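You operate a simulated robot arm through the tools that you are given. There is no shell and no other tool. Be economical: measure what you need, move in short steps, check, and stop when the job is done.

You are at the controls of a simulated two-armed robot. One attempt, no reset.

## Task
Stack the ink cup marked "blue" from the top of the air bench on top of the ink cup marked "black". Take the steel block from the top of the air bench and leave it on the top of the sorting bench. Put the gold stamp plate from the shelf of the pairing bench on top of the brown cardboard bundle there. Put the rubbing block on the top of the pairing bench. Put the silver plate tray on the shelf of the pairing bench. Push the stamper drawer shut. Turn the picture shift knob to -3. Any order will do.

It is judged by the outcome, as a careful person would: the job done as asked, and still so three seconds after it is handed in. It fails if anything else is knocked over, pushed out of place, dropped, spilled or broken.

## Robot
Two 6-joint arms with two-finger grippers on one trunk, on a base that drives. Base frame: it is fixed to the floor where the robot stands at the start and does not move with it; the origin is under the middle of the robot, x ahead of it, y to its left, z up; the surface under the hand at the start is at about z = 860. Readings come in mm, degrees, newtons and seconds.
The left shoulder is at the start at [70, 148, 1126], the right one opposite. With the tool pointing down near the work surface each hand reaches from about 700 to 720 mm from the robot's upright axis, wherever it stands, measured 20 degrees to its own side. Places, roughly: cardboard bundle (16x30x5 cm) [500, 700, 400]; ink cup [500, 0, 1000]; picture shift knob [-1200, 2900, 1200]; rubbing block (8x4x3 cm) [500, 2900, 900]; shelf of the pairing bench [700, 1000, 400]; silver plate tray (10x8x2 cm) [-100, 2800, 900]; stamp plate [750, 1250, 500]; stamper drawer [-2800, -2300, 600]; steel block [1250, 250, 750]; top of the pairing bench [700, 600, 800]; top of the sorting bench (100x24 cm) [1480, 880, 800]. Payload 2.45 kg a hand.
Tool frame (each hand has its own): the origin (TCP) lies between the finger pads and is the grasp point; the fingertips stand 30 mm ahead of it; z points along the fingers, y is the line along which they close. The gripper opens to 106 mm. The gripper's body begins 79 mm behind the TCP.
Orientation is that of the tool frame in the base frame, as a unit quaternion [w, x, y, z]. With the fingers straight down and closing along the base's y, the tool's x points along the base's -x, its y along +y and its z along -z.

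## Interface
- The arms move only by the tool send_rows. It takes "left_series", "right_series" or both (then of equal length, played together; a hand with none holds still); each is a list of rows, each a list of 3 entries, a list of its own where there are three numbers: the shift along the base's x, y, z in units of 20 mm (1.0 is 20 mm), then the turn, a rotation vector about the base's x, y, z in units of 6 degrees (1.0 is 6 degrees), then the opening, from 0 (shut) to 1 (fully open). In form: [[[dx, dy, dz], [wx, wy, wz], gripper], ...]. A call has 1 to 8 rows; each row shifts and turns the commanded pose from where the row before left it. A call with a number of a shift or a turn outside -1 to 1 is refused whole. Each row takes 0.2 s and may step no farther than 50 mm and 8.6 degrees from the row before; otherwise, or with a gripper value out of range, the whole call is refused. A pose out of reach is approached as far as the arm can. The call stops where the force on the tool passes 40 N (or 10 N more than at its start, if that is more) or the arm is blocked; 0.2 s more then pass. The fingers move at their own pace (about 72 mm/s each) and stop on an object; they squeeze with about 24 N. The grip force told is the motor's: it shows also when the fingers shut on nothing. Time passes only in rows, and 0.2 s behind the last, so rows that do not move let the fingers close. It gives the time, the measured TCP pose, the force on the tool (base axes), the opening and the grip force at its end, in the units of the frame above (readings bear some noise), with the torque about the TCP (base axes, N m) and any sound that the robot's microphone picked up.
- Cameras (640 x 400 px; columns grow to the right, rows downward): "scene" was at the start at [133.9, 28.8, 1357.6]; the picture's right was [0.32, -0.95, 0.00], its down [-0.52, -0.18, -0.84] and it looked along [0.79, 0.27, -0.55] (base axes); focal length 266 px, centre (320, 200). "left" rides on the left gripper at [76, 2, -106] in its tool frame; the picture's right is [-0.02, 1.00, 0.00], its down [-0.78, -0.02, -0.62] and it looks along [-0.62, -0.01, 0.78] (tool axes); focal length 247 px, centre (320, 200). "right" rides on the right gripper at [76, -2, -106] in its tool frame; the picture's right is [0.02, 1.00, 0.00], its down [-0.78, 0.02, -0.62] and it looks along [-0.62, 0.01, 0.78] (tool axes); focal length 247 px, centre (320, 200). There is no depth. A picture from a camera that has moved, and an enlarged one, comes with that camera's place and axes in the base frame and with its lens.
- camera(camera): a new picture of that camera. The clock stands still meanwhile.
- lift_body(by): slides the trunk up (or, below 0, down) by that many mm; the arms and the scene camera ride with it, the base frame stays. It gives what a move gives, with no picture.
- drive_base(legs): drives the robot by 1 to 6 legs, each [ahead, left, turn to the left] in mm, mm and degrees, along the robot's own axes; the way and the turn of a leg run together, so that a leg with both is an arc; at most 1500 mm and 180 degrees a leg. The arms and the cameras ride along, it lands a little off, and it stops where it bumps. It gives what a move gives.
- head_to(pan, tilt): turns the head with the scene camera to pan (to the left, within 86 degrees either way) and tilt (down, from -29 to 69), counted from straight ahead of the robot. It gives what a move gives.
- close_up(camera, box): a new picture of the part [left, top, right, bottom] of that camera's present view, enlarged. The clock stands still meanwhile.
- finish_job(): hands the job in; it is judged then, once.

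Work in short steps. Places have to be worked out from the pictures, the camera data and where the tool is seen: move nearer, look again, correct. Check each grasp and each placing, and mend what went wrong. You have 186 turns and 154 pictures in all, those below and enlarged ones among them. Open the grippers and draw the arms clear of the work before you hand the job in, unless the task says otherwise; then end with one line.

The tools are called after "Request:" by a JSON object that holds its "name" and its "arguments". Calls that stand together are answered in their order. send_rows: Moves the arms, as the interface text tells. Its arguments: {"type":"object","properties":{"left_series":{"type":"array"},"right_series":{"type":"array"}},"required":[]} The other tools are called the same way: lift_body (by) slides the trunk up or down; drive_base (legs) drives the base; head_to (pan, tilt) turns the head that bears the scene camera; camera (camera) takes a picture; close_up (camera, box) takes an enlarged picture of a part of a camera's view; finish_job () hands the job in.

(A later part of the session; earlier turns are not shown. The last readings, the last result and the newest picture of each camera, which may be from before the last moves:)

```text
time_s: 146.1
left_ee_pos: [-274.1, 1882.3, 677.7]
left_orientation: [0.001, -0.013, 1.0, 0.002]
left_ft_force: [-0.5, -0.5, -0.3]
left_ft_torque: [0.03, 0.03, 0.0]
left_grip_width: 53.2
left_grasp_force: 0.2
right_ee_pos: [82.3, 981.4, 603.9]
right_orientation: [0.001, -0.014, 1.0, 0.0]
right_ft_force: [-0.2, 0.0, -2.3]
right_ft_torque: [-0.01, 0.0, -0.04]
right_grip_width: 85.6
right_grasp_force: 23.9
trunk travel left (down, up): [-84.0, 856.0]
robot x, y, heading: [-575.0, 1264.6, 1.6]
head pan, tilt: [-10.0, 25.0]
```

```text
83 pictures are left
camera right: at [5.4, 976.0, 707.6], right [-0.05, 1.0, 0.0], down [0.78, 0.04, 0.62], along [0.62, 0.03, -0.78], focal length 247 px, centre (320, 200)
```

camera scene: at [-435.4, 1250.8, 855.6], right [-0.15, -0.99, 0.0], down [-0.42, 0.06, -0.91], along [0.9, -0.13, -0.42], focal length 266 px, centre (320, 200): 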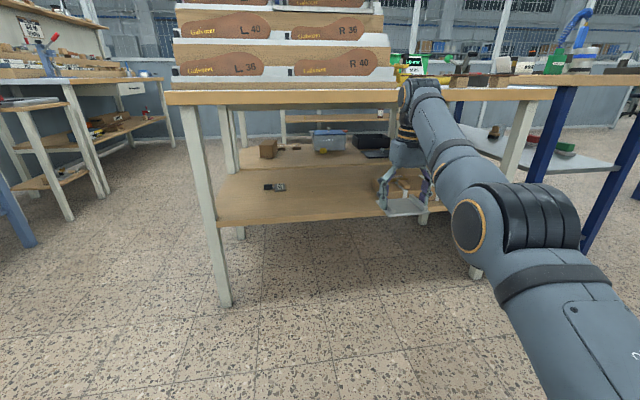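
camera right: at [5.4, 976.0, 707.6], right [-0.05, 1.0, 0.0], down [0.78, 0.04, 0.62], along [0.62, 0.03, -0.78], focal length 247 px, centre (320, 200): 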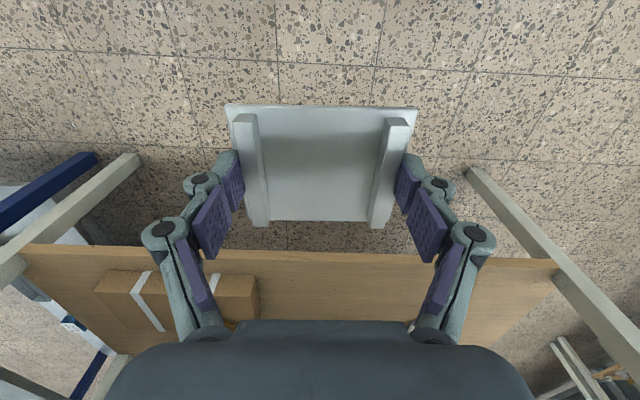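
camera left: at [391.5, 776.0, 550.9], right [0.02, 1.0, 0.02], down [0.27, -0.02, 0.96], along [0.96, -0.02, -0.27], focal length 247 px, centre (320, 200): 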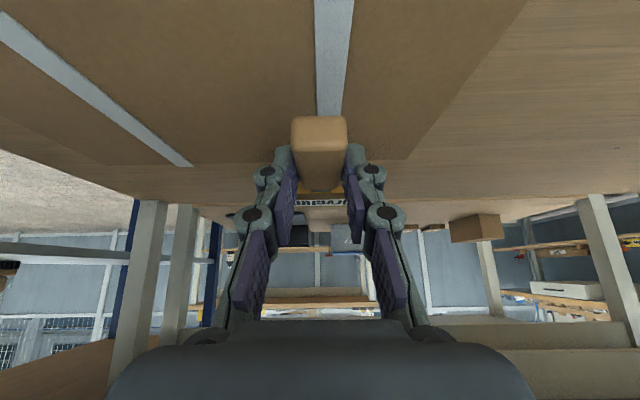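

Plenty of clearance geometry. Lower trunk the rest and the right hand by arm ~80 mm, before driving in.

Request:
{"name": "lift_body", "arguments": {"by": -80}}

Request:
{"name": "send_rows", "arguments": {"right_series": [[[0.1, 0, -1], [0, 0, 0], 0], [[0.1, 0, -1], [0, 0, 0], 0], [[0.1, 0, -1], [0, 0, 0], 0]]}}

Request:
{"name": "drive_base", "arguments": {"legs": [[0, 0, -1.5], [150, 0, 0]]}}

Request:
{"name": "camera", "arguments": {"camera": "scene"}}

Request:
{"name": "camera", "arguments": {"camera": "right"}}

```text
time_s: 147.3
left_ee_pos: [-274.9, 1882.5, 596.3]
left_orientation: [0.001, -0.012, 1.0, 0.003]
left_ft_force: [-0.4, 0.1, 1.3]
left_ft_torque: [0.0, 0.01, 0.01]
left_grip_width: 53.0
left_grasp_force: 0.1
right_ee_pos: [83.5, 980.2, 522.1]
right_orientation: [0.002, -0.012, 1.0, -0.001]
right_ft_force: [0.2, 0.3, -3.0]
right_ft_torque: [0.01, 0.0, -0.03]
right_grip_width: 85.5
right_grasp_force: 24.2
trunk travel left (down, up): [-4.0, 936.0]
robot x, y, heading: [-579.3, 1263.5, 1.5]
head pan, tilt: [-10.0, 25.0]
```

```text
time_s: 148.1
left_ee_pos: [-274.6, 1882.1, 596.2]
left_orientation: [0.001, -0.012, 1.0, 0.002]
left_ft_force: [-0.2, -0.6, -0.5]
left_ft_torque: [0.01, 0.0, 0.01]
left_grip_width: 52.9
left_grasp_force: 0.1
right_ee_pos: [98.5, 980.1, 464.5]
right_orientation: [0.001, -0.012, 1.0, -0.001]
right_ft_force: [-0.1, 0.0, -2.5]
right_ft_torque: [-0.01, 0.03, 0.0]
right_grip_width: 85.5
right_grasp_force: 24.2
right hand out of reach, approached as far as the arm can: row 1, 3
trunk travel left (down, up): [-4.0, 936.0]
robot x, y, heading: [-578.1, 1263.2, 1.7]
head pan, tilt: [-10.0, 25.0]
```

```text
time_s: 149.8
left_ee_pos: [-110.7, 1875.4, 596.7]
left_orientation: [0.001, 0.001, 1.0, 0.003]
left_ft_force: [0.5, 0.7, 0.2]
left_ft_torque: [-0.02, 0.03, -0.01]
left_grip_width: 52.9
left_grasp_force: 0.1
right_ee_pos: [237.2, 961.8, 462.6]
right_orientation: [0.001, 0.001, 1.0, -0.001]
right_ft_force: [-0.4, -0.4, -2.3]
right_ft_torque: [0.03, 0.02, 0.0]
right_grip_width: 85.5
right_grasp_force: 23.3
trunk travel left (down, up): [-4.0, 936.0]
robot x, y, heading: [-430.5, 1260.5, 0.2]
head pan, tilt: [-10.0, 25.0]
```

```text
82 pictures are left
camera scene: at [-288.1, 1247.3, 775.5], right [-0.17, -0.98, 0.0], down [-0.42, 0.07, -0.91], along [0.89, -0.16, -0.42], focal length 266 px, centre (320, 200)
```

scene: 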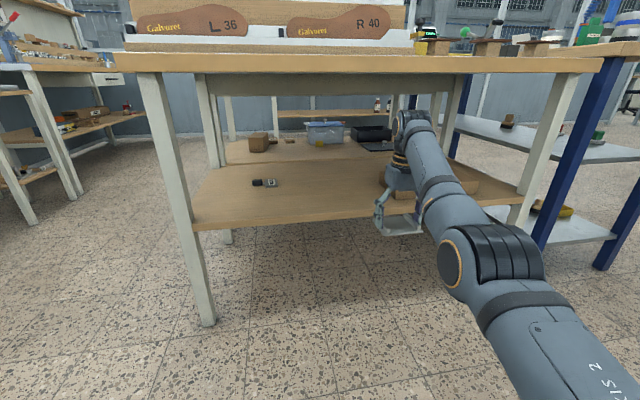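

```text
81 pictures are left
camera right: at [158.8, 959.6, 569.1], right [-0.02, 1.0, 0.0], down [0.78, 0.02, 0.62], along [0.62, 0.01, -0.78], focal length 247 px, centre (320, 200)
```

right: 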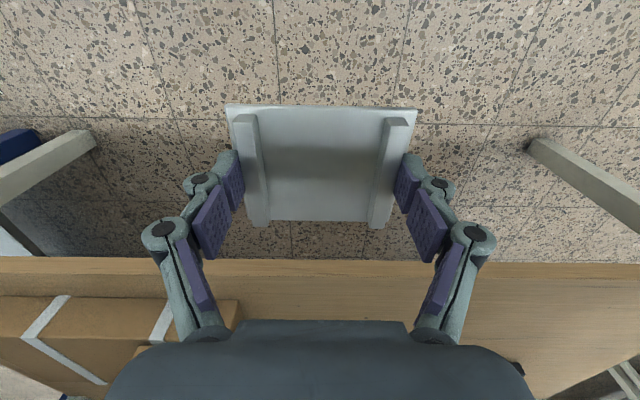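

Shelf front edge is at x≈400 and tray bottom ≈30 mm above the shelf. Drive ahead 245 mm.

Request:
{"name": "drive_base", "arguments": {"legs": [[130, 8, 0], [115, 0, 0]]}}

Request:
{"name": "camera", "arguments": {"camera": "right"}}

Request:
{"name": "camera", "arguments": {"camera": "scene"}}

```text
time_s: 151.9
left_ee_pos: [134.6, 1882.0, 596.1]
left_orientation: [0.001, 0.001, 1.0, 0.002]
left_ft_force: [0.5, 0.7, -0.8]
left_ft_torque: [0.04, 0.02, 0.0]
left_grip_width: 52.9
left_grasp_force: 0.0
right_ee_pos: [479.9, 969.1, 463.4]
right_orientation: [0.0, 0.002, 1.0, 0.0]
right_ft_force: [-0.5, -0.4, -2.4]
right_ft_torque: [-0.02, -0.02, -0.02]
right_grip_width: 85.6
right_grasp_force: 23.8
trunk travel left (down, up): [-4.0, 936.0]
robot x, y, heading: [-183.0, 1270.9, 0.0]
head pan, tilt: [-10.0, 25.0]
```

```text
80 pictures are left
camera right: at [403.1, 966.4, 569.1], right [-0.02, 1.0, 0.0], down [0.78, 0.01, 0.62], along [0.62, 0.01, -0.78], focal length 247 px, centre (320, 200)
```

right: 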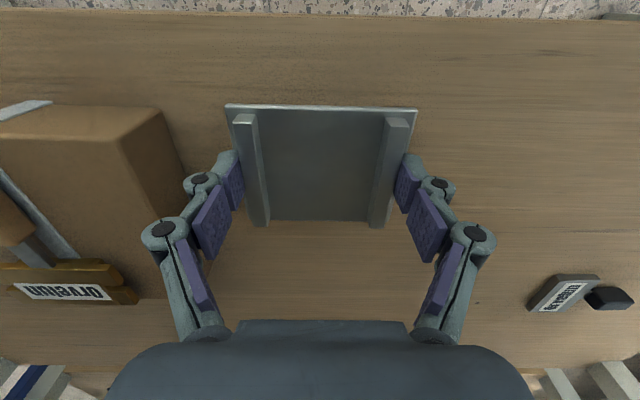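

```text
79 pictures are left
camera scene: at [-43.2, 1254.9, 775.5], right [-0.17, -0.98, 0.0], down [-0.42, 0.07, -0.91], along [0.89, -0.16, -0.42], focal length 266 px, centre (320, 200)
```

scene: 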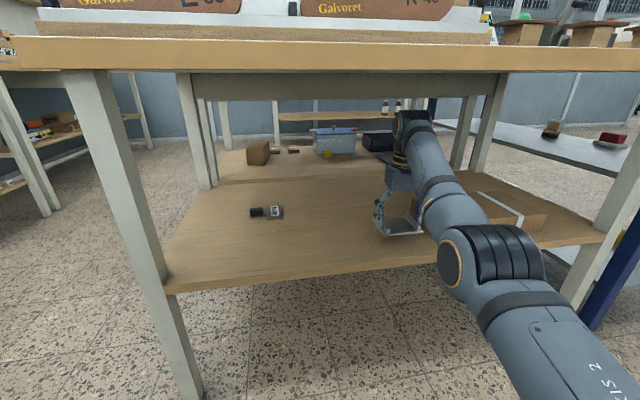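

Over the shelf at a free spot. Lower by arm 22 mm then small steps.

Request:
{"name": "send_rows", "arguments": {"right_series": [[[0.1, 0, -1], [0, 0, 0], 0], [[0.1, 0, -0.2], [0, 0, 0], 0]]}}

Request:
{"name": "send_rows", "arguments": {"right_series": [[[0, 0, -0.3], [0, 0, 0], 0]]}}

Request:
{"name": "camera", "arguments": {"camera": "right"}}

```text
time_s: 152.5
left_ee_pos: [135.5, 1881.3, 596.1]
left_orientation: [-0.001, 0.001, 1.0, 0.003]
left_ft_force: [-0.2, -0.2, -0.4]
left_ft_torque: [0.03, 0.0, 0.01]
left_grip_width: 52.8
left_grasp_force: 0.2
right_ee_pos: [486.2, 969.5, 437.8]
right_orientation: [0.001, 0.002, 1.0, 0.0]
right_ft_force: [-0.1, 1.4, -2.4]
right_ft_torque: [-0.01, -0.02, 0.02]
right_grip_width: 85.6
right_grasp_force: 24.3
trunk travel left (down, up): [-4.0, 936.0]
robot x, y, heading: [-180.8, 1273.5, -0.1]
head pan, tilt: [-10.0, 25.0]
```

```text
time_s: 152.9
left_ee_pos: [135.6, 1883.3, 596.1]
left_orientation: [0.002, 0.002, 1.0, 0.003]
left_ft_force: [-0.7, 0.5, 0.2]
left_ft_torque: [0.01, -0.03, 0.0]
left_grip_width: 52.9
left_grasp_force: 0.1
right_ee_pos: [484.9, 969.3, 434.7]
right_orientation: [0.001, 0.001, 1.0, 0.0]
right_ft_force: [0.7, 0.0, -2.3]
right_ft_torque: [0.0, 0.01, 0.0]
right_grip_width: 85.5
right_grasp_force: 24.9
trunk travel left (down, up): [-4.0, 936.0]
robot x, y, heading: [-185.0, 1272.7, 0.1]
head pan, tilt: [-10.0, 25.0]
```

```text
78 pictures are left
camera right: at [406.9, 966.3, 539.3], right [-0.02, 1.0, 0.0], down [0.78, 0.01, 0.62], along [0.62, 0.01, -0.78], focal length 247 px, centre (320, 200)
```

right: 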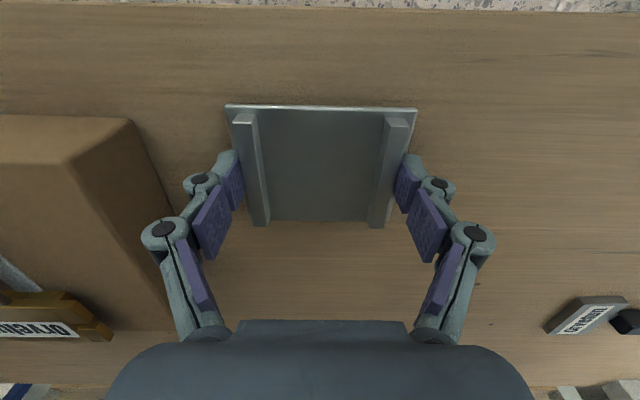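

Still free; keep lowering.

Request:
{"name": "send_rows", "arguments": {"right_series": [[[0, 0, -0.25], [0, 0, 0], 0], [[0, 0, -0.1], [0, 0, 0], 0]]}}

Request:
{"name": "send_rows", "arguments": {"right_series": [[[0, 0, -0.15], [0, 0, 0], 0], [[0, 0, 0], [0, 0, 0], 0]]}}

Request:
{"name": "close_up", "arguments": {"camera": "scene", "box": [340, 150, 480, 260]}}

```text
time_s: 153.5
left_ee_pos: [134.8, 1881.9, 596.3]
left_orientation: [0.001, 0.002, 1.0, 0.003]
left_ft_force: [-0.8, 0.1, -0.6]
left_ft_torque: [0.01, -0.02, 0.02]
left_grip_width: 52.9
left_grasp_force: 0.1
right_ee_pos: [486.3, 969.3, 425.6]
right_orientation: [0.001, 0.001, 1.0, 0.0]
right_ft_force: [0.1, 0.8, -2.8]
right_ft_torque: [0.04, -0.02, -0.01]
right_grip_width: 85.8
right_grasp_force: 24.2
trunk travel left (down, up): [-4.0, 936.0]
robot x, y, heading: [-189.0, 1272.9, 0.1]
head pan, tilt: [-10.0, 25.0]
```

```text
time_s: 154.1
left_ee_pos: [134.4, 1883.2, 596.8]
left_orientation: [0.0, 0.001, 1.0, 0.002]
left_ft_force: [-0.2, 0.4, 0.3]
left_ft_torque: [-0.01, 0.0, 0.01]
left_grip_width: 53.0
left_grasp_force: 0.0
right_ee_pos: [484.4, 969.5, 426.4]
right_orientation: [0.003, 0.003, 1.0, 0.0]
right_ft_force: [1.5, -2.3, 4.6]
right_ft_torque: [0.12, 0.18, 0.08]
right_grip_width: 85.7
right_grasp_force: 23.8
trunk travel left (down, up): [-4.0, 936.0]
robot x, y, heading: [-186.6, 1269.1, 0.1]
head pan, tilt: [-10.0, 25.0]
```

```text
3.64 times, centred on (410, 205) of scene
camera zoom: at [-43.8, 1255.1, 775.8], right [-0.17, -0.98, 0.0], down [-0.42, 0.07, -0.91], along [0.89, -0.16, -0.42], focal length 967 px, centre (-7, 182)
```

zoom: 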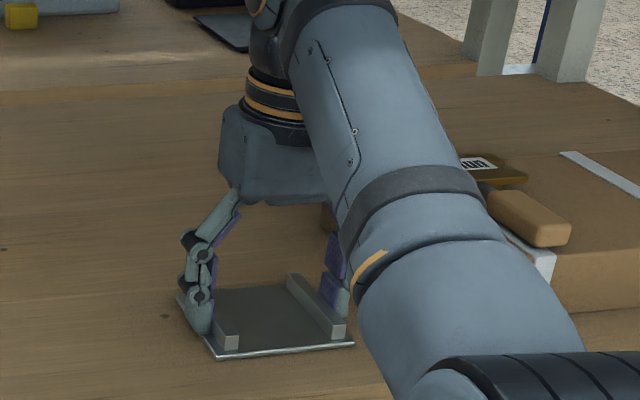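

Tray rests on the shelf (contact 4.6 N). Open slowly, then lift the hand.

Request:
{"name": "send_rows", "arguments": {"right_series": [[[0, 0, 0], [0, 0, 0], 0.9], [[0, 0, 0], [0, 0, 0], 1], [[0, 0, 0], [0, 0, 0], 1], [[0, 0, 0.5], [0, 0, 0], 1], [[0, 0, 1], [0, 0, 0], 1], [[0, 0, 1], [0, 0, 0], 1]]}}

Request:
{"name": "camera", "arguments": {"camera": "right"}}

```text
time_s: 155.5
left_ee_pos: [134.8, 1882.0, 597.4]
left_orientation: [0.001, 0.002, 1.0, 0.003]
left_ft_force: [-0.2, 0.6, 0.5]
left_ft_torque: [-0.03, -0.01, 0.0]
left_grip_width: 52.8
left_grasp_force: 0.0
right_ee_pos: [483.2, 969.4, 472.8]
right_orientation: [0.001, 0.003, 1.0, 0.0]
right_ft_force: [-0.1, 0.2, 0.2]
right_ft_torque: [0.0, 0.03, -0.01]
right_grip_width: 106.0
right_grasp_force: 0.0
trunk travel left (down, up): [-4.0, 936.0]
robot x, y, heading: [-182.7, 1271.2, -0.2]
head pan, tilt: [-10.0, 25.0]
```

```text
76 pictures are left
camera right: at [404.7, 967.7, 578.3], right [-0.02, 1.0, 0.0], down [0.78, 0.01, 0.62], along [0.62, 0.01, -0.78], focal length 247 px, centre (320, 200)
```

right: 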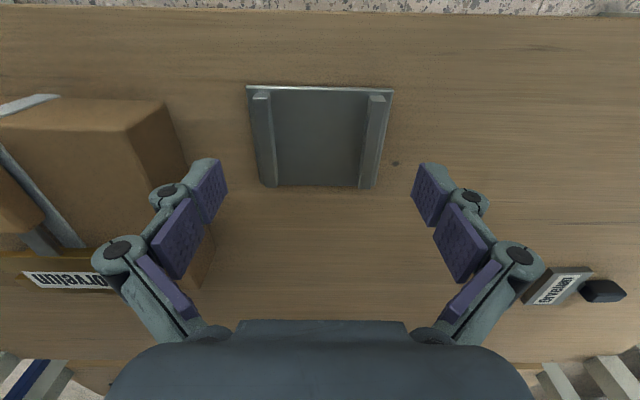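

Tray is on the shelf. Back out, raise, and drive to the desk for the rubbing block.

Request:
{"name": "drive_base", "arguments": {"legs": [[-430, 0, 0]]}}

Request:
{"name": "lift_body", "arguments": {"by": 400}}

Request:
{"name": "lift_body", "arguments": {"by": 150}}

Request:
{"name": "drive_base", "arguments": {"legs": [[0, 0, 90], [650, 0, 0], [0, -830, 0], [60, 0, 0]]}}

Request:
{"name": "head_to", "arguments": {"pan": -10, "tilt": 35}}

Request:
{"name": "camera", "arguments": {"camera": "scene"}}

Request:
{"name": "camera", "arguments": {"camera": "right"}}

```text
time_s: 158.1
left_ee_pos: [-299.7, 1882.5, 596.5]
left_orientation: [0.0, 0.001, 1.0, 0.002]
left_ft_force: [0.2, 0.1, -0.4]
left_ft_torque: [-0.02, -0.03, 0.0]
left_grip_width: 53.0
left_grasp_force: 0.0
right_ee_pos: [50.9, 971.2, 473.8]
right_orientation: [0.001, 0.001, 1.0, 0.0]
right_ft_force: [0.4, -0.3, -0.2]
right_ft_torque: [-0.03, -0.06, 0.03]
right_grip_width: 106.2
right_grasp_force: 0.1
trunk travel left (down, up): [-4.0, 936.0]
robot x, y, heading: [-616.6, 1268.4, 0.2]
head pan, tilt: [-10.0, 25.0]
```

```text
time_s: 161.9
left_ee_pos: [-300.1, 1882.1, 996.2]
left_orientation: [0.001, 0.001, 1.0, 0.002]
left_ft_force: [1.0, 0.1, 0.1]
left_ft_torque: [0.04, 0.0, 0.01]
left_grip_width: 53.2
left_grasp_force: 0.0
right_ee_pos: [50.0, 972.0, 872.5]
right_orientation: [0.001, 0.001, 1.0, -0.001]
right_ft_force: [0.2, -0.8, 0.1]
right_ft_torque: [-0.04, -0.02, 0.0]
right_grip_width: 105.8
right_grasp_force: 0.1
trunk travel left (down, up): [-404.0, 536.0]
robot x, y, heading: [-617.3, 1267.6, -0.1]
head pan, tilt: [-10.0, 25.0]
```

```text
time_s: 163.7
left_ee_pos: [-298.7, 1882.1, 1147.0]
left_orientation: [0.001, 0.001, 1.0, 0.003]
left_ft_force: [-0.1, -0.1, -0.3]
left_ft_torque: [0.05, 0.0, -0.01]
left_grip_width: 53.1
left_grasp_force: 0.0
right_ee_pos: [50.2, 970.7, 1022.1]
right_orientation: [0.001, 0.0, 1.0, 0.0]
right_ft_force: [-0.2, 0.2, -0.2]
right_ft_torque: [0.02, 0.0, 0.02]
right_grip_width: 105.9
right_grasp_force: 0.0
trunk travel left (down, up): [-554.0, 386.0]
robot x, y, heading: [-617.1, 1273.4, -0.1]
head pan, tilt: [-10.0, 25.0]
```

```text
time_s: 175.7
left_ee_pos: [-385.5, 2298.0, 1146.1]
left_orientation: [-0.001, -0.699, 0.715, 0.003]
left_ft_force: [0.3, -0.3, -0.5]
left_ft_torque: [-0.04, 0.0, 0.02]
left_grip_width: 52.8
left_grasp_force: 0.0
right_ee_pos: [532.8, 2628.2, 1023.0]
right_orientation: [0.001, -0.7, 0.714, 0.001]
right_ft_force: [-0.1, -0.9, 0.2]
right_ft_torque: [-0.01, -0.01, -0.01]
right_grip_width: 106.2
right_grasp_force: 0.1
trunk travel left (down, up): [-554.0, 386.0]
robot x, y, heading: [216.6, 1966.0, 89.0]
head pan, tilt: [-10.0, 25.0]
```

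```text
time_s: 176.4
left_ee_pos: [-386.1, 2299.2, 1146.6]
left_orientation: [-0.002, -0.698, 0.716, 0.003]
left_ft_force: [-0.1, 0.0, 0.1]
left_ft_torque: [0.0, 0.02, -0.04]
left_grip_width: 53.0
left_grasp_force: 0.1
right_ee_pos: [533.4, 2630.3, 1022.8]
right_orientation: [0.001, -0.7, 0.714, 0.0]
right_ft_force: [0.2, -0.7, -0.7]
right_ft_torque: [0.0, 0.03, 0.0]
right_grip_width: 106.0
right_grasp_force: 0.0
trunk travel left (down, up): [-554.0, 386.0]
robot x, y, heading: [222.6, 1967.4, 89.1]
head pan, tilt: [-10.0, 35.0]
```

```text
75 pictures are left
camera scene: at [237.1, 2105.3, 1309.8], right [0.98, -0.19, 0.0], down [-0.11, -0.56, -0.82], along [0.16, 0.8, -0.57], focal length 266 px, centre (320, 200)
```

scene: 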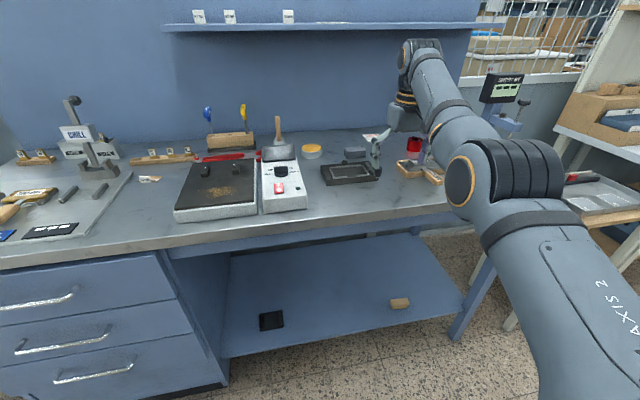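

```text
74 pictures are left
camera right: at [531.8, 2552.1, 1128.1], right [-1.0, 0.0, 0.0], down [0.0, 0.78, 0.62], along [0.0, 0.62, -0.78], focal length 247 px, centre (320, 200)
```

right: 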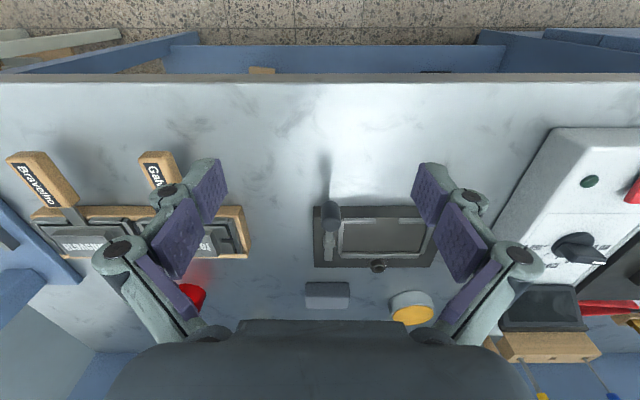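

Zoom on the grey block behind the framed tray.

Request:
{"name": "close_up", "arguments": {"camera": "right", "box": [290, 190, 450, 320]}}

Request:
{"name": "close_up", "arguments": {"camera": "scene", "box": [300, 120, 400, 190]}}

```text
3.08 times, centred on (370, 255) of right
camera zoom: at [531.8, 2552.1, 1128.1], right [-1.0, 0.0, 0.0], down [0.0, 0.78, 0.62], along [0.0, 0.62, -0.78], focal length 760 px, centre (166, 31)
```

zoom: 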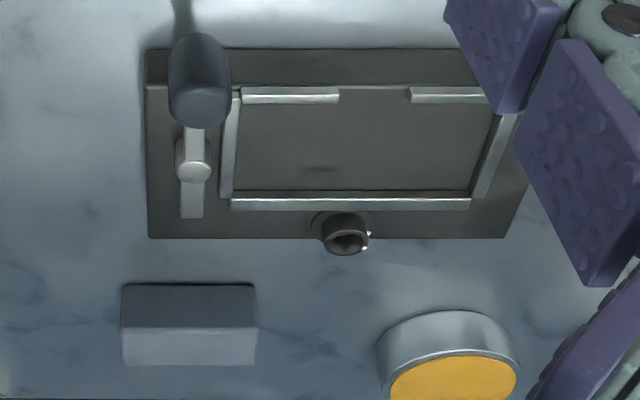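

```text
5.71 times, centred on (350, 155) of scene
camera zoom: at [237.1, 2105.3, 1309.8], right [0.98, -0.19, 0.0], down [-0.11, -0.56, -0.82], along [0.16, 0.8, -0.57], focal length 1520 px, centre (149, 457)
```

zoom: 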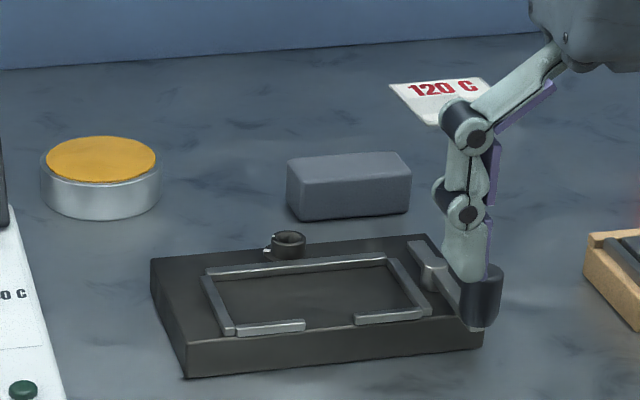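

The grey block (long side along x) is the rubbing block near [519, ~2930]. Drive 200 mm closer and look.

Request:
{"name": "drive_base", "arguments": {"legs": [[0, 0, 0.9], [215, 6, 0]]}}

Request:
{"name": "camera", "arguments": {"camera": "right"}}

```text
time_s: 178.5
left_ee_pos: [-394.3, 2510.2, 1147.2]
left_orientation: [-0.001, -0.704, 0.71, 0.003]
left_ft_force: [0.2, 0.9, -0.5]
left_ft_torque: [0.0, 0.0, 0.0]
left_grip_width: 52.9
left_grasp_force: 0.1
right_ee_pos: [520.5, 2852.6, 1023.7]
right_orientation: [0.001, -0.704, 0.71, 0.001]
right_ft_force: [0.2, 0.0, 0.4]
right_ft_torque: [0.0, 0.02, -0.02]
right_grip_width: 105.9
right_grasp_force: 0.1
trunk travel left (down, up): [-554.0, 386.0]
robot x, y, heading: [214.3, 2187.4, 89.4]
head pan, tilt: [-10.0, 35.0]
```

```text
71 pictures are left
camera right: at [519.1, 2775.7, 1128.7], right [-1.0, -0.01, 0.0], down [-0.01, 0.78, 0.62], along [-0.01, 0.62, -0.78], focal length 247 px, centre (320, 200)
```

right: 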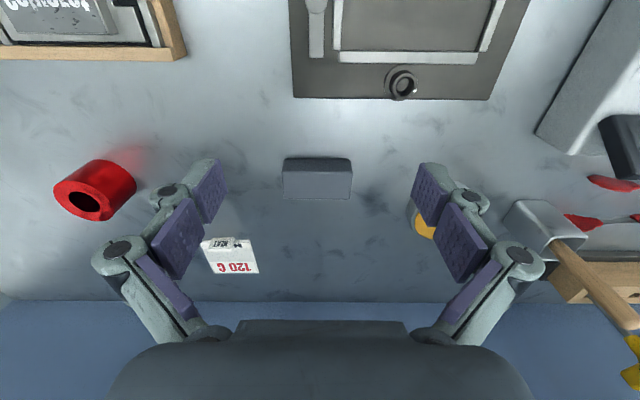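

Block centre ≈[519, 2917], top ≈925. Drive 64 mm ahead and lower 75 mm.

Request:
{"name": "drive_base", "arguments": {"legs": [[64, 0, 0.4]]}}

Request:
{"name": "lift_body", "arguments": {"by": -70}}

Request:
{"name": "camera", "arguments": {"camera": "right"}}

```text
time_s: 179.5
left_ee_pos: [-395.2, 2569.8, 1147.0]
left_orientation: [-0.001, -0.706, 0.708, 0.002]
left_ft_force: [-0.3, 0.3, -0.1]
left_ft_torque: [-0.03, 0.03, 0.05]
left_grip_width: 53.0
left_grasp_force: 0.0
right_ee_pos: [515.6, 2919.1, 1023.7]
right_orientation: [0.001, -0.707, 0.708, 0.001]
right_ft_force: [0.3, 0.3, -0.2]
right_ft_torque: [0.0, -0.02, 0.02]
right_grip_width: 106.2
right_grasp_force: 0.0
trunk travel left (down, up): [-554.0, 386.0]
robot x, y, heading: [214.0, 2254.7, 89.8]
head pan, tilt: [-10.0, 35.0]
```

```text
time_s: 180.6
left_ee_pos: [-396.4, 2569.8, 1076.3]
left_orientation: [-0.001, -0.707, 0.707, 0.002]
left_ft_force: [-0.2, -0.2, 0.4]
left_ft_torque: [-0.04, -0.01, -0.02]
left_grip_width: 52.8
left_grasp_force: 0.1
right_ee_pos: [516.4, 2920.0, 953.1]
right_orientation: [0.001, -0.706, 0.708, 0.001]
right_ft_force: [0.7, 0.7, 0.6]
right_ft_torque: [0.01, -0.05, -0.01]
right_grip_width: 106.3
right_grasp_force: 0.1
trunk travel left (down, up): [-484.0, 456.0]
robot x, y, heading: [216.2, 2253.1, 89.8]
head pan, tilt: [-10.0, 35.0]
```

```text
70 pictures are left
camera right: at [515.4, 2841.7, 1058.8], right [-1.0, -0.02, 0.0], down [-0.02, 0.78, 0.62], along [-0.01, 0.62, -0.78], focal length 247 px, centre (320, 200)
```

right: 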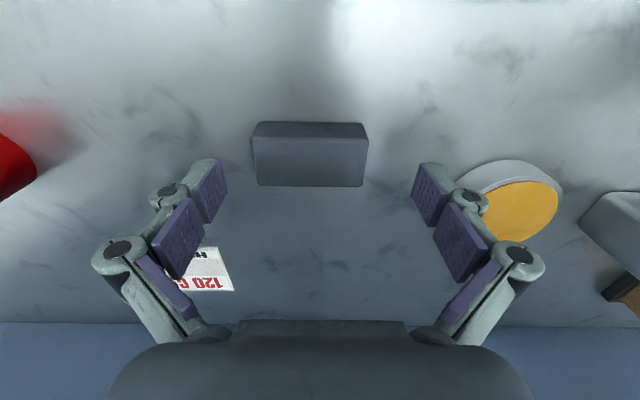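

Shift +5 mm in x and lower 31 mm.

Request:
{"name": "send_rows", "arguments": {"right_series": [[[0.27, 0.05, 0], [0, 0, 0], 1], [[0, 0, 0], [0, 0, 0], 1]]}}

Request:
{"name": "lift_body", "arguments": {"by": -31}}

Request:
{"name": "camera", "arguments": {"camera": "right"}}

```text
time_s: 181.2
left_ee_pos: [-395.5, 2570.1, 1076.4]
left_orientation: [-0.001, -0.707, 0.708, 0.003]
left_ft_force: [-1.4, -0.2, -0.2]
left_ft_torque: [0.05, -0.03, 0.0]
left_grip_width: 52.8
left_grasp_force: 0.1
right_ee_pos: [520.1, 2918.3, 953.2]
right_orientation: [0.0, -0.706, 0.708, 0.001]
right_ft_force: [-0.1, -0.8, -0.7]
right_ft_torque: [0.0, 0.0, 0.03]
right_grip_width: 106.1
right_grasp_force: 0.1
trunk travel left (down, up): [-484.0, 456.0]
robot x, y, heading: [213.9, 2250.6, 90.1]
head pan, tilt: [-10.0, 35.0]
```

```text
time_s: 181.9
left_ee_pos: [-396.0, 2569.3, 1046.4]
left_orientation: [-0.001, -0.706, 0.708, 0.003]
left_ft_force: [-0.2, -0.6, 0.4]
left_ft_torque: [-0.02, -0.05, -0.01]
left_grip_width: 53.1
left_grasp_force: 0.1
right_ee_pos: [520.3, 2917.6, 922.2]
right_orientation: [0.001, -0.706, 0.708, 0.001]
right_ft_force: [0.1, 0.1, 1.1]
right_ft_torque: [-0.03, -0.02, 0.02]
right_grip_width: 105.8
right_grasp_force: 0.1
trunk travel left (down, up): [-453.0, 487.0]
robot x, y, heading: [216.1, 2252.3, 89.9]
head pan, tilt: [-10.0, 35.0]
```

```text
69 pictures are left
camera right: at [520.6, 2840.4, 1027.5], right [-1.0, -0.02, 0.0], down [-0.02, 0.78, 0.62], along [-0.01, 0.62, -0.78], focal length 247 px, centre (320, 200)
```

right: 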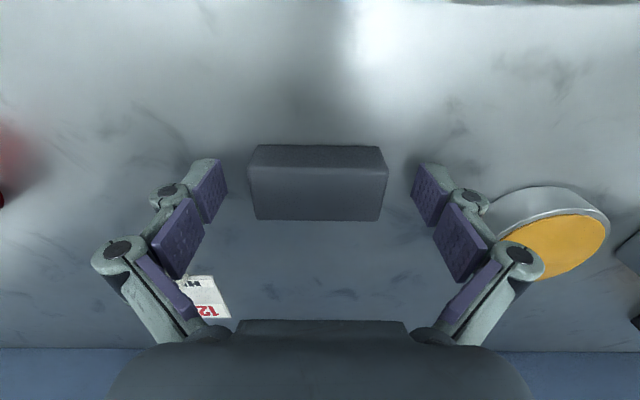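

Well centred. Lower 3 mm and close.

Request:
{"name": "lift_body", "arguments": {"by": -3}}

Request:
{"name": "send_rows", "arguments": {"right_series": [[[0, 0, 0], [0, 0, 0], 0.9], [[0, 0, 0], [0, 0, 0], 0.8], [[0, 0, 0], [0, 0, 0], 0.6], [[0, 0, 0], [0, 0, 0], 0], [[0, 0, 0], [0, 0, 0], 0]]}}

Request:
{"name": "lift_body", "arguments": {"by": 25}}

Request:
{"name": "camera", "arguments": {"camera": "right"}}

```text
time_s: 182.4
left_ee_pos: [-396.4, 2569.7, 1043.3]
left_orientation: [-0.001, -0.706, 0.709, 0.003]
left_ft_force: [0.8, 0.4, -0.3]
left_ft_torque: [0.02, 0.0, -0.02]
left_grip_width: 53.2
left_grasp_force: 0.0
right_ee_pos: [521.2, 2918.8, 918.8]
right_orientation: [0.001, -0.707, 0.707, 0.001]
right_ft_force: [-0.1, -0.1, 0.2]
right_ft_torque: [-0.02, 0.03, 0.0]
right_grip_width: 106.1
right_grasp_force: 0.1
trunk travel left (down, up): [-450.0, 490.0]
robot x, y, heading: [212.5, 2253.2, 90.0]
head pan, tilt: [-10.0, 35.0]
```

```text
time_s: 183.6
left_ee_pos: [-399.1, 2568.1, 1042.8]
left_orientation: [0.001, -0.706, 0.708, 0.003]
left_ft_force: [-0.4, -1.0, -0.9]
left_ft_torque: [-0.03, 0.01, 0.03]
left_grip_width: 52.7
left_grasp_force: 0.1
right_ee_pos: [519.3, 2917.3, 925.2]
right_orientation: [0.006, -0.707, 0.707, 0.004]
right_ft_force: [-2.4, 11.7, 36.3]
right_ft_torque: [0.05, 0.91, -0.14]
right_grip_width: 69.8
right_grasp_force: 24.4
trunk travel left (down, up): [-450.0, 490.0]
robot x, y, heading: [213.4, 2253.5, 90.0]
head pan, tilt: [-10.0, 35.0]
```

```text
time_s: 184.3
left_ee_pos: [-396.4, 2571.5, 1067.8]
left_orientation: [-0.001, -0.706, 0.708, 0.003]
left_ft_force: [0.3, 0.7, -0.7]
left_ft_torque: [-0.03, -0.02, -0.01]
left_grip_width: 52.7
left_grasp_force: 0.0
right_ee_pos: [520.6, 2917.6, 942.3]
right_orientation: [0.0, -0.707, 0.707, -0.001]
right_ft_force: [-0.2, 0.1, -1.8]
right_ft_torque: [-0.06, -0.02, 0.03]
right_grip_width: 69.7
right_grasp_force: 24.0
trunk travel left (down, up): [-475.0, 465.0]
robot x, y, heading: [215.2, 2254.0, 90.1]
head pan, tilt: [-10.0, 35.0]
```

```text
68 pictures are left
camera right: at [520.0, 2840.7, 1048.4], right [-1.0, -0.02, 0.0], down [-0.02, 0.78, 0.62], along [-0.01, 0.62, -0.78], focal length 247 px, centre (320, 200)
```

right: 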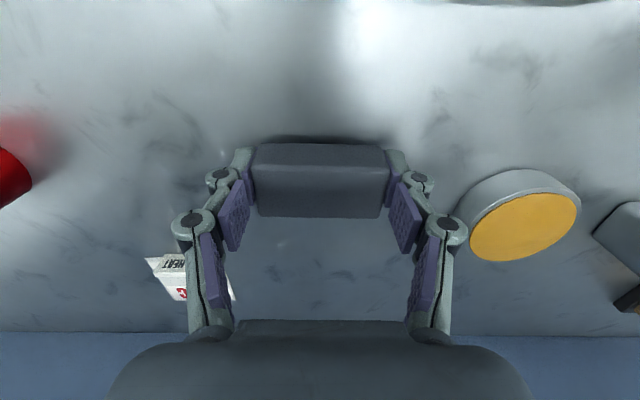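

Rubbing block held. Raise and drive back to face the pairing bench.

Request:
{"name": "lift_body", "arguments": {"by": 100}}

Request:
{"name": "drive_base", "arguments": {"legs": [[-400, 0, 0], [0, 830, 0], [0, 0, -90], [0, -1160, 0], [250, 0, 0]]}}

Request:
{"name": "head_to", "arguments": {"pan": -20, "tilt": 35}}

Request:
{"name": "camera", "arguments": {"camera": "scene"}}

Request:
{"name": "camera", "arguments": {"camera": "right"}}

```text
time_s: 185.7
left_ee_pos: [-396.0, 2569.9, 1168.1]
left_orientation: [-0.002, -0.707, 0.708, 0.003]
left_ft_force: [0.4, -0.3, -0.4]
left_ft_torque: [-0.03, 0.0, -0.01]
left_grip_width: 53.2
left_grasp_force: 0.0
right_ee_pos: [520.5, 2919.2, 1044.3]
right_orientation: [0.001, -0.707, 0.707, 0.001]
right_ft_force: [0.3, 0.0, -1.4]
right_ft_torque: [-0.01, 0.02, 0.01]
right_grip_width: 69.3
right_grasp_force: 24.0
trunk travel left (down, up): [-575.0, 365.0]
robot x, y, heading: [215.6, 2251.2, 90.0]
head pan, tilt: [-10.0, 35.0]
```

```text
time_s: 202.8
left_ee_pos: [-41.5, 1321.3, 1167.5]
left_orientation: [0.001, -0.007, 1.0, 0.001]
left_ft_force: [-0.2, 0.0, 0.2]
left_ft_torque: [0.04, 0.01, 0.0]
left_grip_width: 53.0
left_grasp_force: 0.0
right_ee_pos: [322.2, 409.4, 1044.4]
right_orientation: [0.002, -0.006, 1.0, 0.0]
right_ft_force: [-0.1, 0.1, -0.9]
right_ft_torque: [0.03, 0.03, 0.02]
right_grip_width: 69.3
right_grasp_force: 23.8
trunk travel left (down, up): [-575.0, 365.0]
robot x, y, heading: [-346.3, 702.8, 0.9]
head pan, tilt: [-10.0, 35.0]
```

```text
time_s: 203.6
left_ee_pos: [-40.8, 1322.4, 1168.3]
left_orientation: [0.0, -0.007, 1.0, 0.003]
left_ft_force: [0.5, 0.0, -0.1]
left_ft_torque: [0.02, -0.01, 0.0]
left_grip_width: 53.2
left_grasp_force: 0.0
right_ee_pos: [323.3, 410.7, 1043.6]
right_orientation: [0.001, -0.008, 1.0, 0.001]
right_ft_force: [0.4, -0.3, -1.2]
right_ft_torque: [-0.01, 0.05, 0.0]
right_grip_width: 69.0
right_grasp_force: 23.9
trunk travel left (down, up): [-575.0, 365.0]
robot x, y, heading: [-347.9, 704.3, 0.9]
head pan, tilt: [-20.0, 35.0]
```

```text
67 pictures are left
camera scene: at [-215.2, 676.9, 1330.8], right [-0.33, -0.95, 0.0], down [-0.54, 0.19, -0.82], along [0.77, -0.27, -0.57], focal length 266 px, centre (320, 200)
```

scene: 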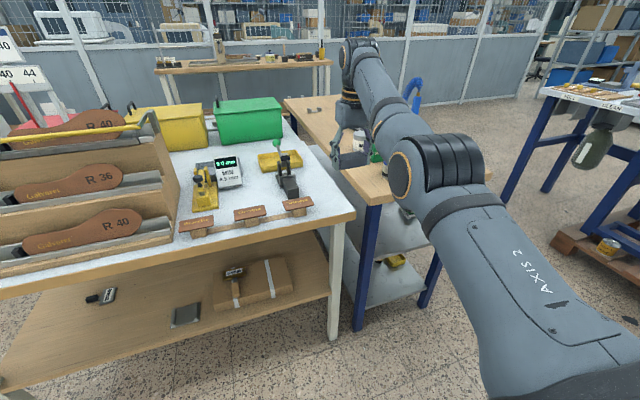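

```text
66 pictures are left
camera right: at [244.7, 406.8, 1149.0], right [-0.04, 1.0, 0.0], down [0.78, 0.03, 0.62], along [0.62, 0.02, -0.78], focal length 247 px, centre (320, 200)
```

right: 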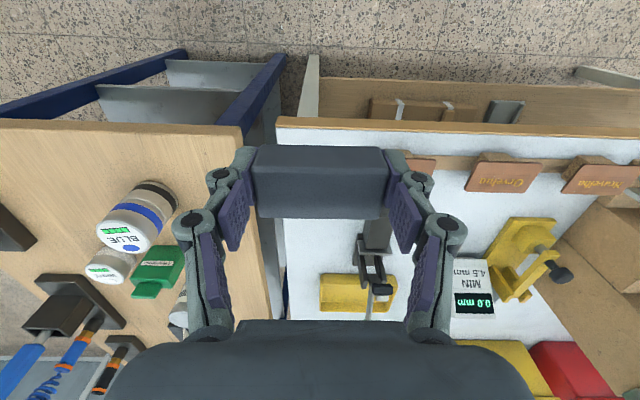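

Free spot on the bench top between plaque, clamp and right edge: about [452, 415]. Drive there and lower.

Request:
{"name": "drive_base", "arguments": {"legs": [[0, 0, -0.9], [127, 14, 0]]}}

Request:
{"name": "lift_body", "arguments": {"by": -110}}

Request:
{"name": "camera", "arguments": {"camera": "right"}}

Request:
{"name": "close_up", "arguments": {"camera": "scene", "box": [220, 120, 420, 245]}}

```text
time_s: 205.2
left_ee_pos: [95.2, 1331.1, 1169.2]
left_orientation: [0.001, 0.0, 1.0, 0.003]
left_ft_force: [0.4, 0.6, 0.6]
left_ft_torque: [-0.03, -0.03, 0.01]
left_grip_width: 52.9
left_grasp_force: 0.0
right_ee_pos: [446.0, 414.8, 1045.2]
right_orientation: [0.002, 0.0, 1.0, 0.0]
right_ft_force: [0.2, -0.2, -0.5]
right_ft_torque: [0.01, 0.05, 0.02]
right_grip_width: 69.4
right_grasp_force: 23.6
trunk travel left (down, up): [-575.0, 365.0]
robot x, y, heading: [-218.4, 721.7, 0.2]
head pan, tilt: [-20.0, 35.0]
```

```text
time_s: 206.6
left_ee_pos: [95.9, 1331.2, 1058.2]
left_orientation: [0.0, 0.0, 1.0, 0.002]
left_ft_force: [0.0, -0.1, 0.6]
left_ft_torque: [0.01, -0.02, 0.0]
left_grip_width: 53.2
left_grasp_force: 0.0
right_ee_pos: [444.8, 415.2, 935.0]
right_orientation: [0.001, -0.001, 1.0, 0.0]
right_ft_force: [0.0, 0.4, -1.4]
right_ft_torque: [0.03, -0.01, 0.0]
right_grip_width: 69.6
right_grasp_force: 23.9
trunk travel left (down, up): [-465.0, 475.0]
robot x, y, heading: [-217.0, 719.4, -0.2]
head pan, tilt: [-20.0, 35.0]
```

```text
65 pictures are left
camera right: at [367.5, 412.6, 1039.7], right [-0.02, 1.0, 0.0], down [0.78, 0.02, 0.62], along [0.62, 0.01, -0.78], focal length 247 px, centre (320, 200)
```

right: 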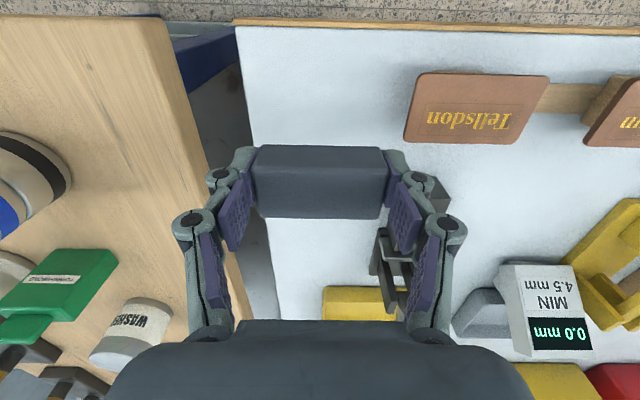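

```text
3.20 times, centred on (320, 182) of scene
camera zoom: at [-88.8, 689.1, 1220.9], right [-0.34, -0.94, 0.0], down [-0.54, 0.19, -0.82], along [0.77, -0.28, -0.57], focal length 851 px, centre (320, 256)
```

zoom: 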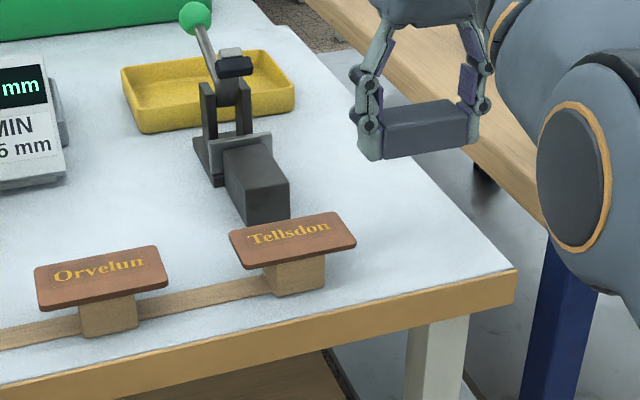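

Spot is clear. Lower 38 mm, then small steps.

Request:
{"name": "lift_body", "arguments": {"by": -38}}

Request:
{"name": "lift_body", "arguments": {"by": -5}}

Request:
{"name": "camera", "arguments": {"camera": "right"}}

```text
time_s: 207.4
left_ee_pos: [95.0, 1331.0, 1019.6]
left_orientation: [0.001, 0.0, 1.0, 0.002]
left_ft_force: [-0.5, -0.7, 0.3]
left_ft_torque: [-0.01, -0.04, -0.01]
left_grip_width: 53.1
left_grasp_force: 0.0
right_ee_pos: [446.5, 415.6, 897.0]
right_orientation: [0.002, 0.0, 1.0, 0.0]
right_ft_force: [-0.6, -0.4, -1.1]
right_ft_torque: [-0.02, 0.01, 0.03]
right_grip_width: 69.2
right_grasp_force: 24.2
trunk travel left (down, up): [-427.0, 513.0]
robot x, y, heading: [-220.3, 719.1, -0.0]
head pan, tilt: [-20.0, 35.0]
```

```text
time_s: 208.0
left_ee_pos: [95.6, 1331.5, 1015.5]
left_orientation: [0.001, 0.0, 1.0, 0.002]
left_ft_force: [-0.6, 0.1, 0.2]
left_ft_torque: [-0.01, 0.0, -0.03]
left_grip_width: 53.1
left_grasp_force: 0.1
right_ee_pos: [445.3, 414.6, 891.0]
right_orientation: [0.002, 0.0, 1.0, 0.0]
right_ft_force: [-0.3, -1.2, -1.4]
right_ft_torque: [0.03, -0.01, 0.0]
right_grip_width: 69.5
right_grasp_force: 23.8
trunk travel left (down, up): [-422.0, 518.0]
robot x, y, heading: [-221.8, 717.0, 0.3]
head pan, tilt: [-20.0, 35.0]
```

```text
63 pictures are left
camera right: at [367.6, 412.6, 996.5], right [-0.02, 1.0, 0.0], down [0.78, 0.02, 0.62], along [0.62, 0.01, -0.78], focal length 247 px, centre (320, 200)
```

right: 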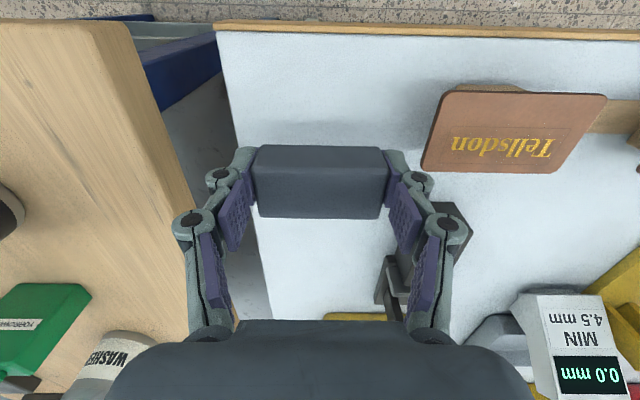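

No contact yet; two more small steps.

Request:
{"name": "lift_body", "arguments": {"by": -4}}

Request:
{"name": "lift_body", "arguments": {"by": -3}}

```text
time_s: 208.5
left_ee_pos: [94.3, 1330.9, 1011.5]
left_orientation: [0.001, 0.0, 1.0, 0.003]
left_ft_force: [0.1, -0.4, 0.2]
left_ft_torque: [0.01, 0.02, 0.0]
left_grip_width: 53.0
left_grasp_force: 0.0
right_ee_pos: [445.9, 415.2, 887.6]
right_orientation: [0.002, 0.0, 1.0, 0.0]
right_ft_force: [-0.3, -0.8, -0.5]
right_ft_torque: [-0.02, 0.02, 0.0]
right_grip_width: 69.2
right_grasp_force: 24.4
trunk travel left (down, up): [-418.0, 522.0]
robot x, y, heading: [-223.6, 716.7, 0.3]
head pan, tilt: [-20.0, 35.0]
```

```text
time_s: 209.0
left_ee_pos: [94.7, 1330.6, 1007.5]
left_orientation: [0.001, 0.0, 1.0, 0.002]
left_ft_force: [0.2, 0.3, 0.1]
left_ft_torque: [0.01, 0.01, -0.01]
left_grip_width: 53.2
left_grasp_force: 0.1
right_ee_pos: [446.6, 415.6, 884.6]
right_orientation: [0.001, 0.0, 1.0, -0.001]
right_ft_force: [0.5, -0.5, -1.3]
right_ft_torque: [0.02, -0.03, -0.02]
right_grip_width: 69.4
right_grasp_force: 23.9
trunk travel left (down, up): [-415.0, 525.0]
robot x, y, heading: [-224.6, 716.3, 0.3]
head pan, tilt: [-20.0, 35.0]
```

Request:
{"name": "lift_body", "arguments": {"by": -4}}

Request:
{"name": "close_up", "arguments": {"camera": "scene", "box": [260, 100, 420, 200]}}

```text
time_s: 209.5
left_ee_pos: [94.7, 1330.7, 1004.3]
left_orientation: [0.001, -0.001, 1.0, 0.004]
left_ft_force: [0.8, -0.5, 0.1]
left_ft_torque: [0.0, 0.02, -0.01]
left_grip_width: 52.8
left_grasp_force: 0.1
right_ee_pos: [446.5, 414.7, 880.3]
right_orientation: [0.002, 0.0, 1.0, 0.0]
right_ft_force: [0.5, 0.7, -0.9]
right_ft_torque: [-0.02, -0.03, 0.01]
right_grip_width: 69.5
right_grasp_force: 24.5
trunk travel left (down, up): [-411.0, 529.0]
robot x, y, heading: [-222.8, 717.7, 0.4]
head pan, tilt: [-20.0, 35.0]
```

```text
4.00 times, centred on (340, 150) of scene
camera zoom: at [-88.6, 689.1, 1166.8], right [-0.34, -0.94, 0.0], down [-0.54, 0.19, -0.82], along [0.77, -0.28, -0.57], focal length 1064 px, centre (240, 400)
```

zoom: 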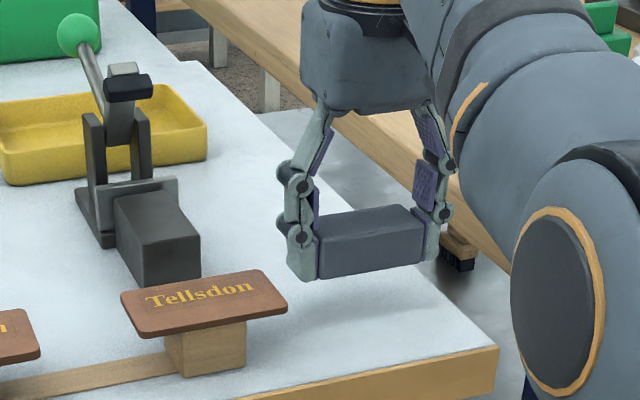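

Bench is a bit lower than assumed, and the block sits near the right edge. I shift 14 mm ahead and 12 mm left, then re-check.

Request:
{"name": "drive_base", "arguments": {"legs": [[15, 0, 0], [0, 12, 0]]}}

Request:
{"name": "lift_body", "arguments": {"by": -6}}

Request:
{"name": "camera", "arguments": {"camera": "right"}}

Request:
{"name": "close_up", "arguments": {"camera": "scene", "box": [260, 100, 420, 200]}}

```text
time_s: 210.7
left_ee_pos: [110.0, 1342.4, 1003.7]
left_orientation: [0.0, -0.001, 1.0, 0.003]
left_ft_force: [-0.5, -0.9, 0.8]
left_ft_torque: [0.01, 0.04, -0.01]
left_grip_width: 52.9
left_grasp_force: 0.0
right_ee_pos: [460.4, 426.5, 879.9]
right_orientation: [0.002, 0.0, 1.0, 0.0]
right_ft_force: [-0.3, 0.2, -1.0]
right_ft_torque: [0.01, -0.03, 0.02]
right_grip_width: 69.5
right_grasp_force: 23.7
trunk travel left (down, up): [-411.0, 529.0]
robot x, y, heading: [-203.6, 732.1, 0.0]
head pan, tilt: [-20.0, 35.0]
```

```text
time_s: 211.2
left_ee_pos: [109.3, 1343.2, 997.9]
left_orientation: [0.001, 0.0, 1.0, 0.003]
left_ft_force: [-0.1, 0.9, -0.7]
left_ft_torque: [-0.01, -0.01, 0.01]
left_grip_width: 52.7
left_grasp_force: 0.1
right_ee_pos: [460.9, 426.8, 873.6]
right_orientation: [0.002, 0.0, 1.0, 0.001]
right_ft_force: [0.3, 0.3, -1.8]
right_ft_torque: [0.01, 0.03, 0.01]
right_grip_width: 69.3
right_grasp_force: 24.3
trunk travel left (down, up): [-405.0, 535.0]
robot x, y, heading: [-203.5, 731.3, 0.3]
head pan, tilt: [-20.0, 35.0]
```

```text
61 pictures are left
camera right: at [382.7, 424.6, 979.5], right [-0.02, 1.0, 0.0], down [0.78, 0.02, 0.62], along [0.62, 0.01, -0.78], focal length 247 px, centre (320, 200)
```

right: 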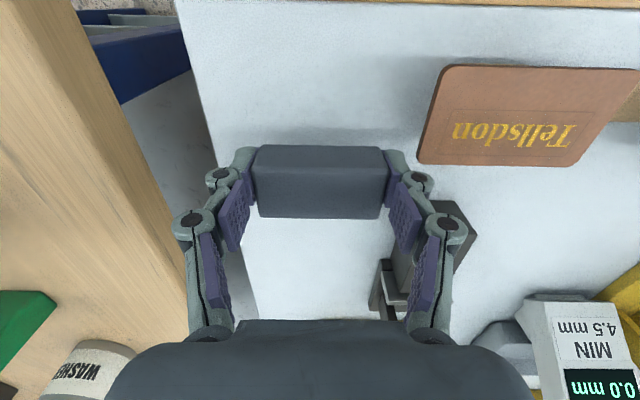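

```text
4.00 times, centred on (340, 150) of scene
camera zoom: at [-73.5, 701.3, 1160.8], right [-0.34, -0.94, 0.0], down [-0.54, 0.19, -0.82], along [0.77, -0.28, -0.57], focal length 1064 px, centre (240, 400)
```

zoom: 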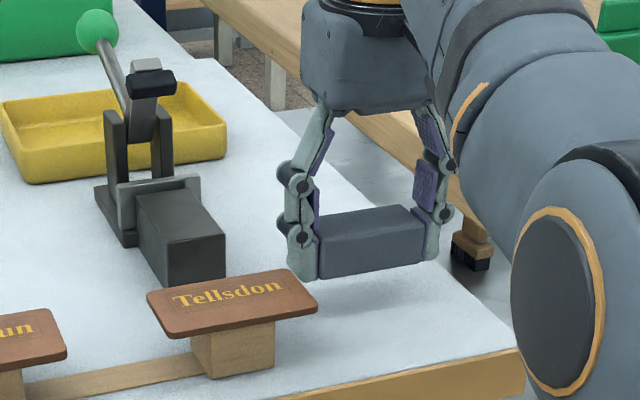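

Good, shadow shows some gap left. Lower 8, then 4.

Request:
{"name": "lift_body", "arguments": {"by": -7}}

Request:
{"name": "lift_body", "arguments": {"by": -5}}

Request:
{"name": "lift_body", "arguments": {"by": -4}}

Request:
{"name": "close_up", "arguments": {"camera": "scene", "box": [260, 100, 420, 200]}}

```text
time_s: 211.8
left_ee_pos: [110.7, 1343.0, 990.6]
left_orientation: [0.001, -0.001, 1.0, 0.003]
left_ft_force: [-0.1, 0.4, 1.1]
left_ft_torque: [0.03, -0.04, 0.0]
left_grip_width: 53.0
left_grasp_force: 0.1
right_ee_pos: [460.8, 427.1, 867.1]
right_orientation: [0.003, 0.001, 1.0, 0.0]
right_ft_force: [0.0, -1.2, -0.7]
right_ft_torque: [0.0, 0.0, 0.01]
right_grip_width: 69.3
right_grasp_force: 24.5
trunk travel left (down, up): [-398.0, 542.0]
robot x, y, heading: [-203.2, 732.3, 0.1]
head pan, tilt: [-20.0, 35.0]
```

```text
time_s: 212.3
left_ee_pos: [110.1, 1342.4, 987.2]
left_orientation: [0.001, -0.001, 1.0, 0.002]
left_ft_force: [-0.8, -0.6, -1.1]
left_ft_torque: [0.01, -0.02, 0.0]
left_grip_width: 52.9
left_grasp_force: 0.0
right_ee_pos: [461.6, 427.4, 861.6]
right_orientation: [0.002, 0.0, 1.0, 0.001]
right_ft_force: [-0.2, 1.1, -1.8]
right_ft_torque: [0.01, 0.01, 0.0]
right_grip_width: 69.4
right_grasp_force: 23.6
trunk travel left (down, up): [-393.0, 547.0]
robot x, y, heading: [-203.2, 734.6, 0.4]
head pan, tilt: [-20.0, 35.0]
```

```text
time_s: 212.8
left_ee_pos: [110.8, 1341.9, 982.8]
left_orientation: [0.001, -0.001, 1.0, 0.003]
left_ft_force: [0.2, 0.2, -0.3]
left_ft_torque: [0.03, -0.03, 0.01]
left_grip_width: 52.9
left_grasp_force: 0.1
right_ee_pos: [460.2, 427.3, 857.9]
right_orientation: [0.002, 0.0, 1.0, 0.0]
right_ft_force: [-0.2, 0.2, -0.8]
right_ft_torque: [0.0, -0.02, 0.01]
right_grip_width: 69.6
right_grasp_force: 23.9
trunk travel left (down, up): [-389.0, 551.0]
robot x, y, heading: [-206.6, 731.6, 0.1]
head pan, tilt: [-20.0, 35.0]
```

```text
4.00 times, centred on (340, 150) of scene
camera zoom: at [-73.5, 701.0, 1144.8], right [-0.34, -0.94, 0.0], down [-0.54, 0.19, -0.82], along [0.77, -0.28, -0.57], focal length 1064 px, centre (240, 400)
```

zoom: 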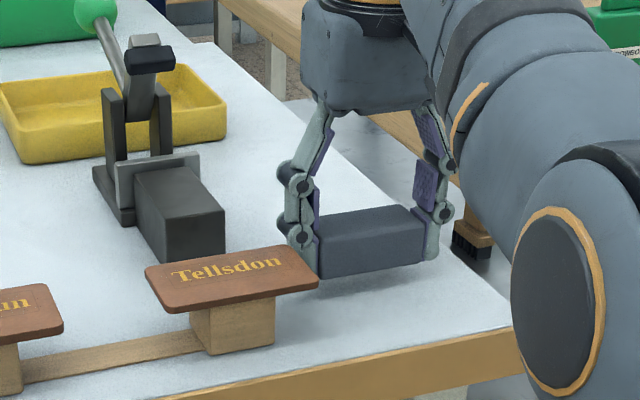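

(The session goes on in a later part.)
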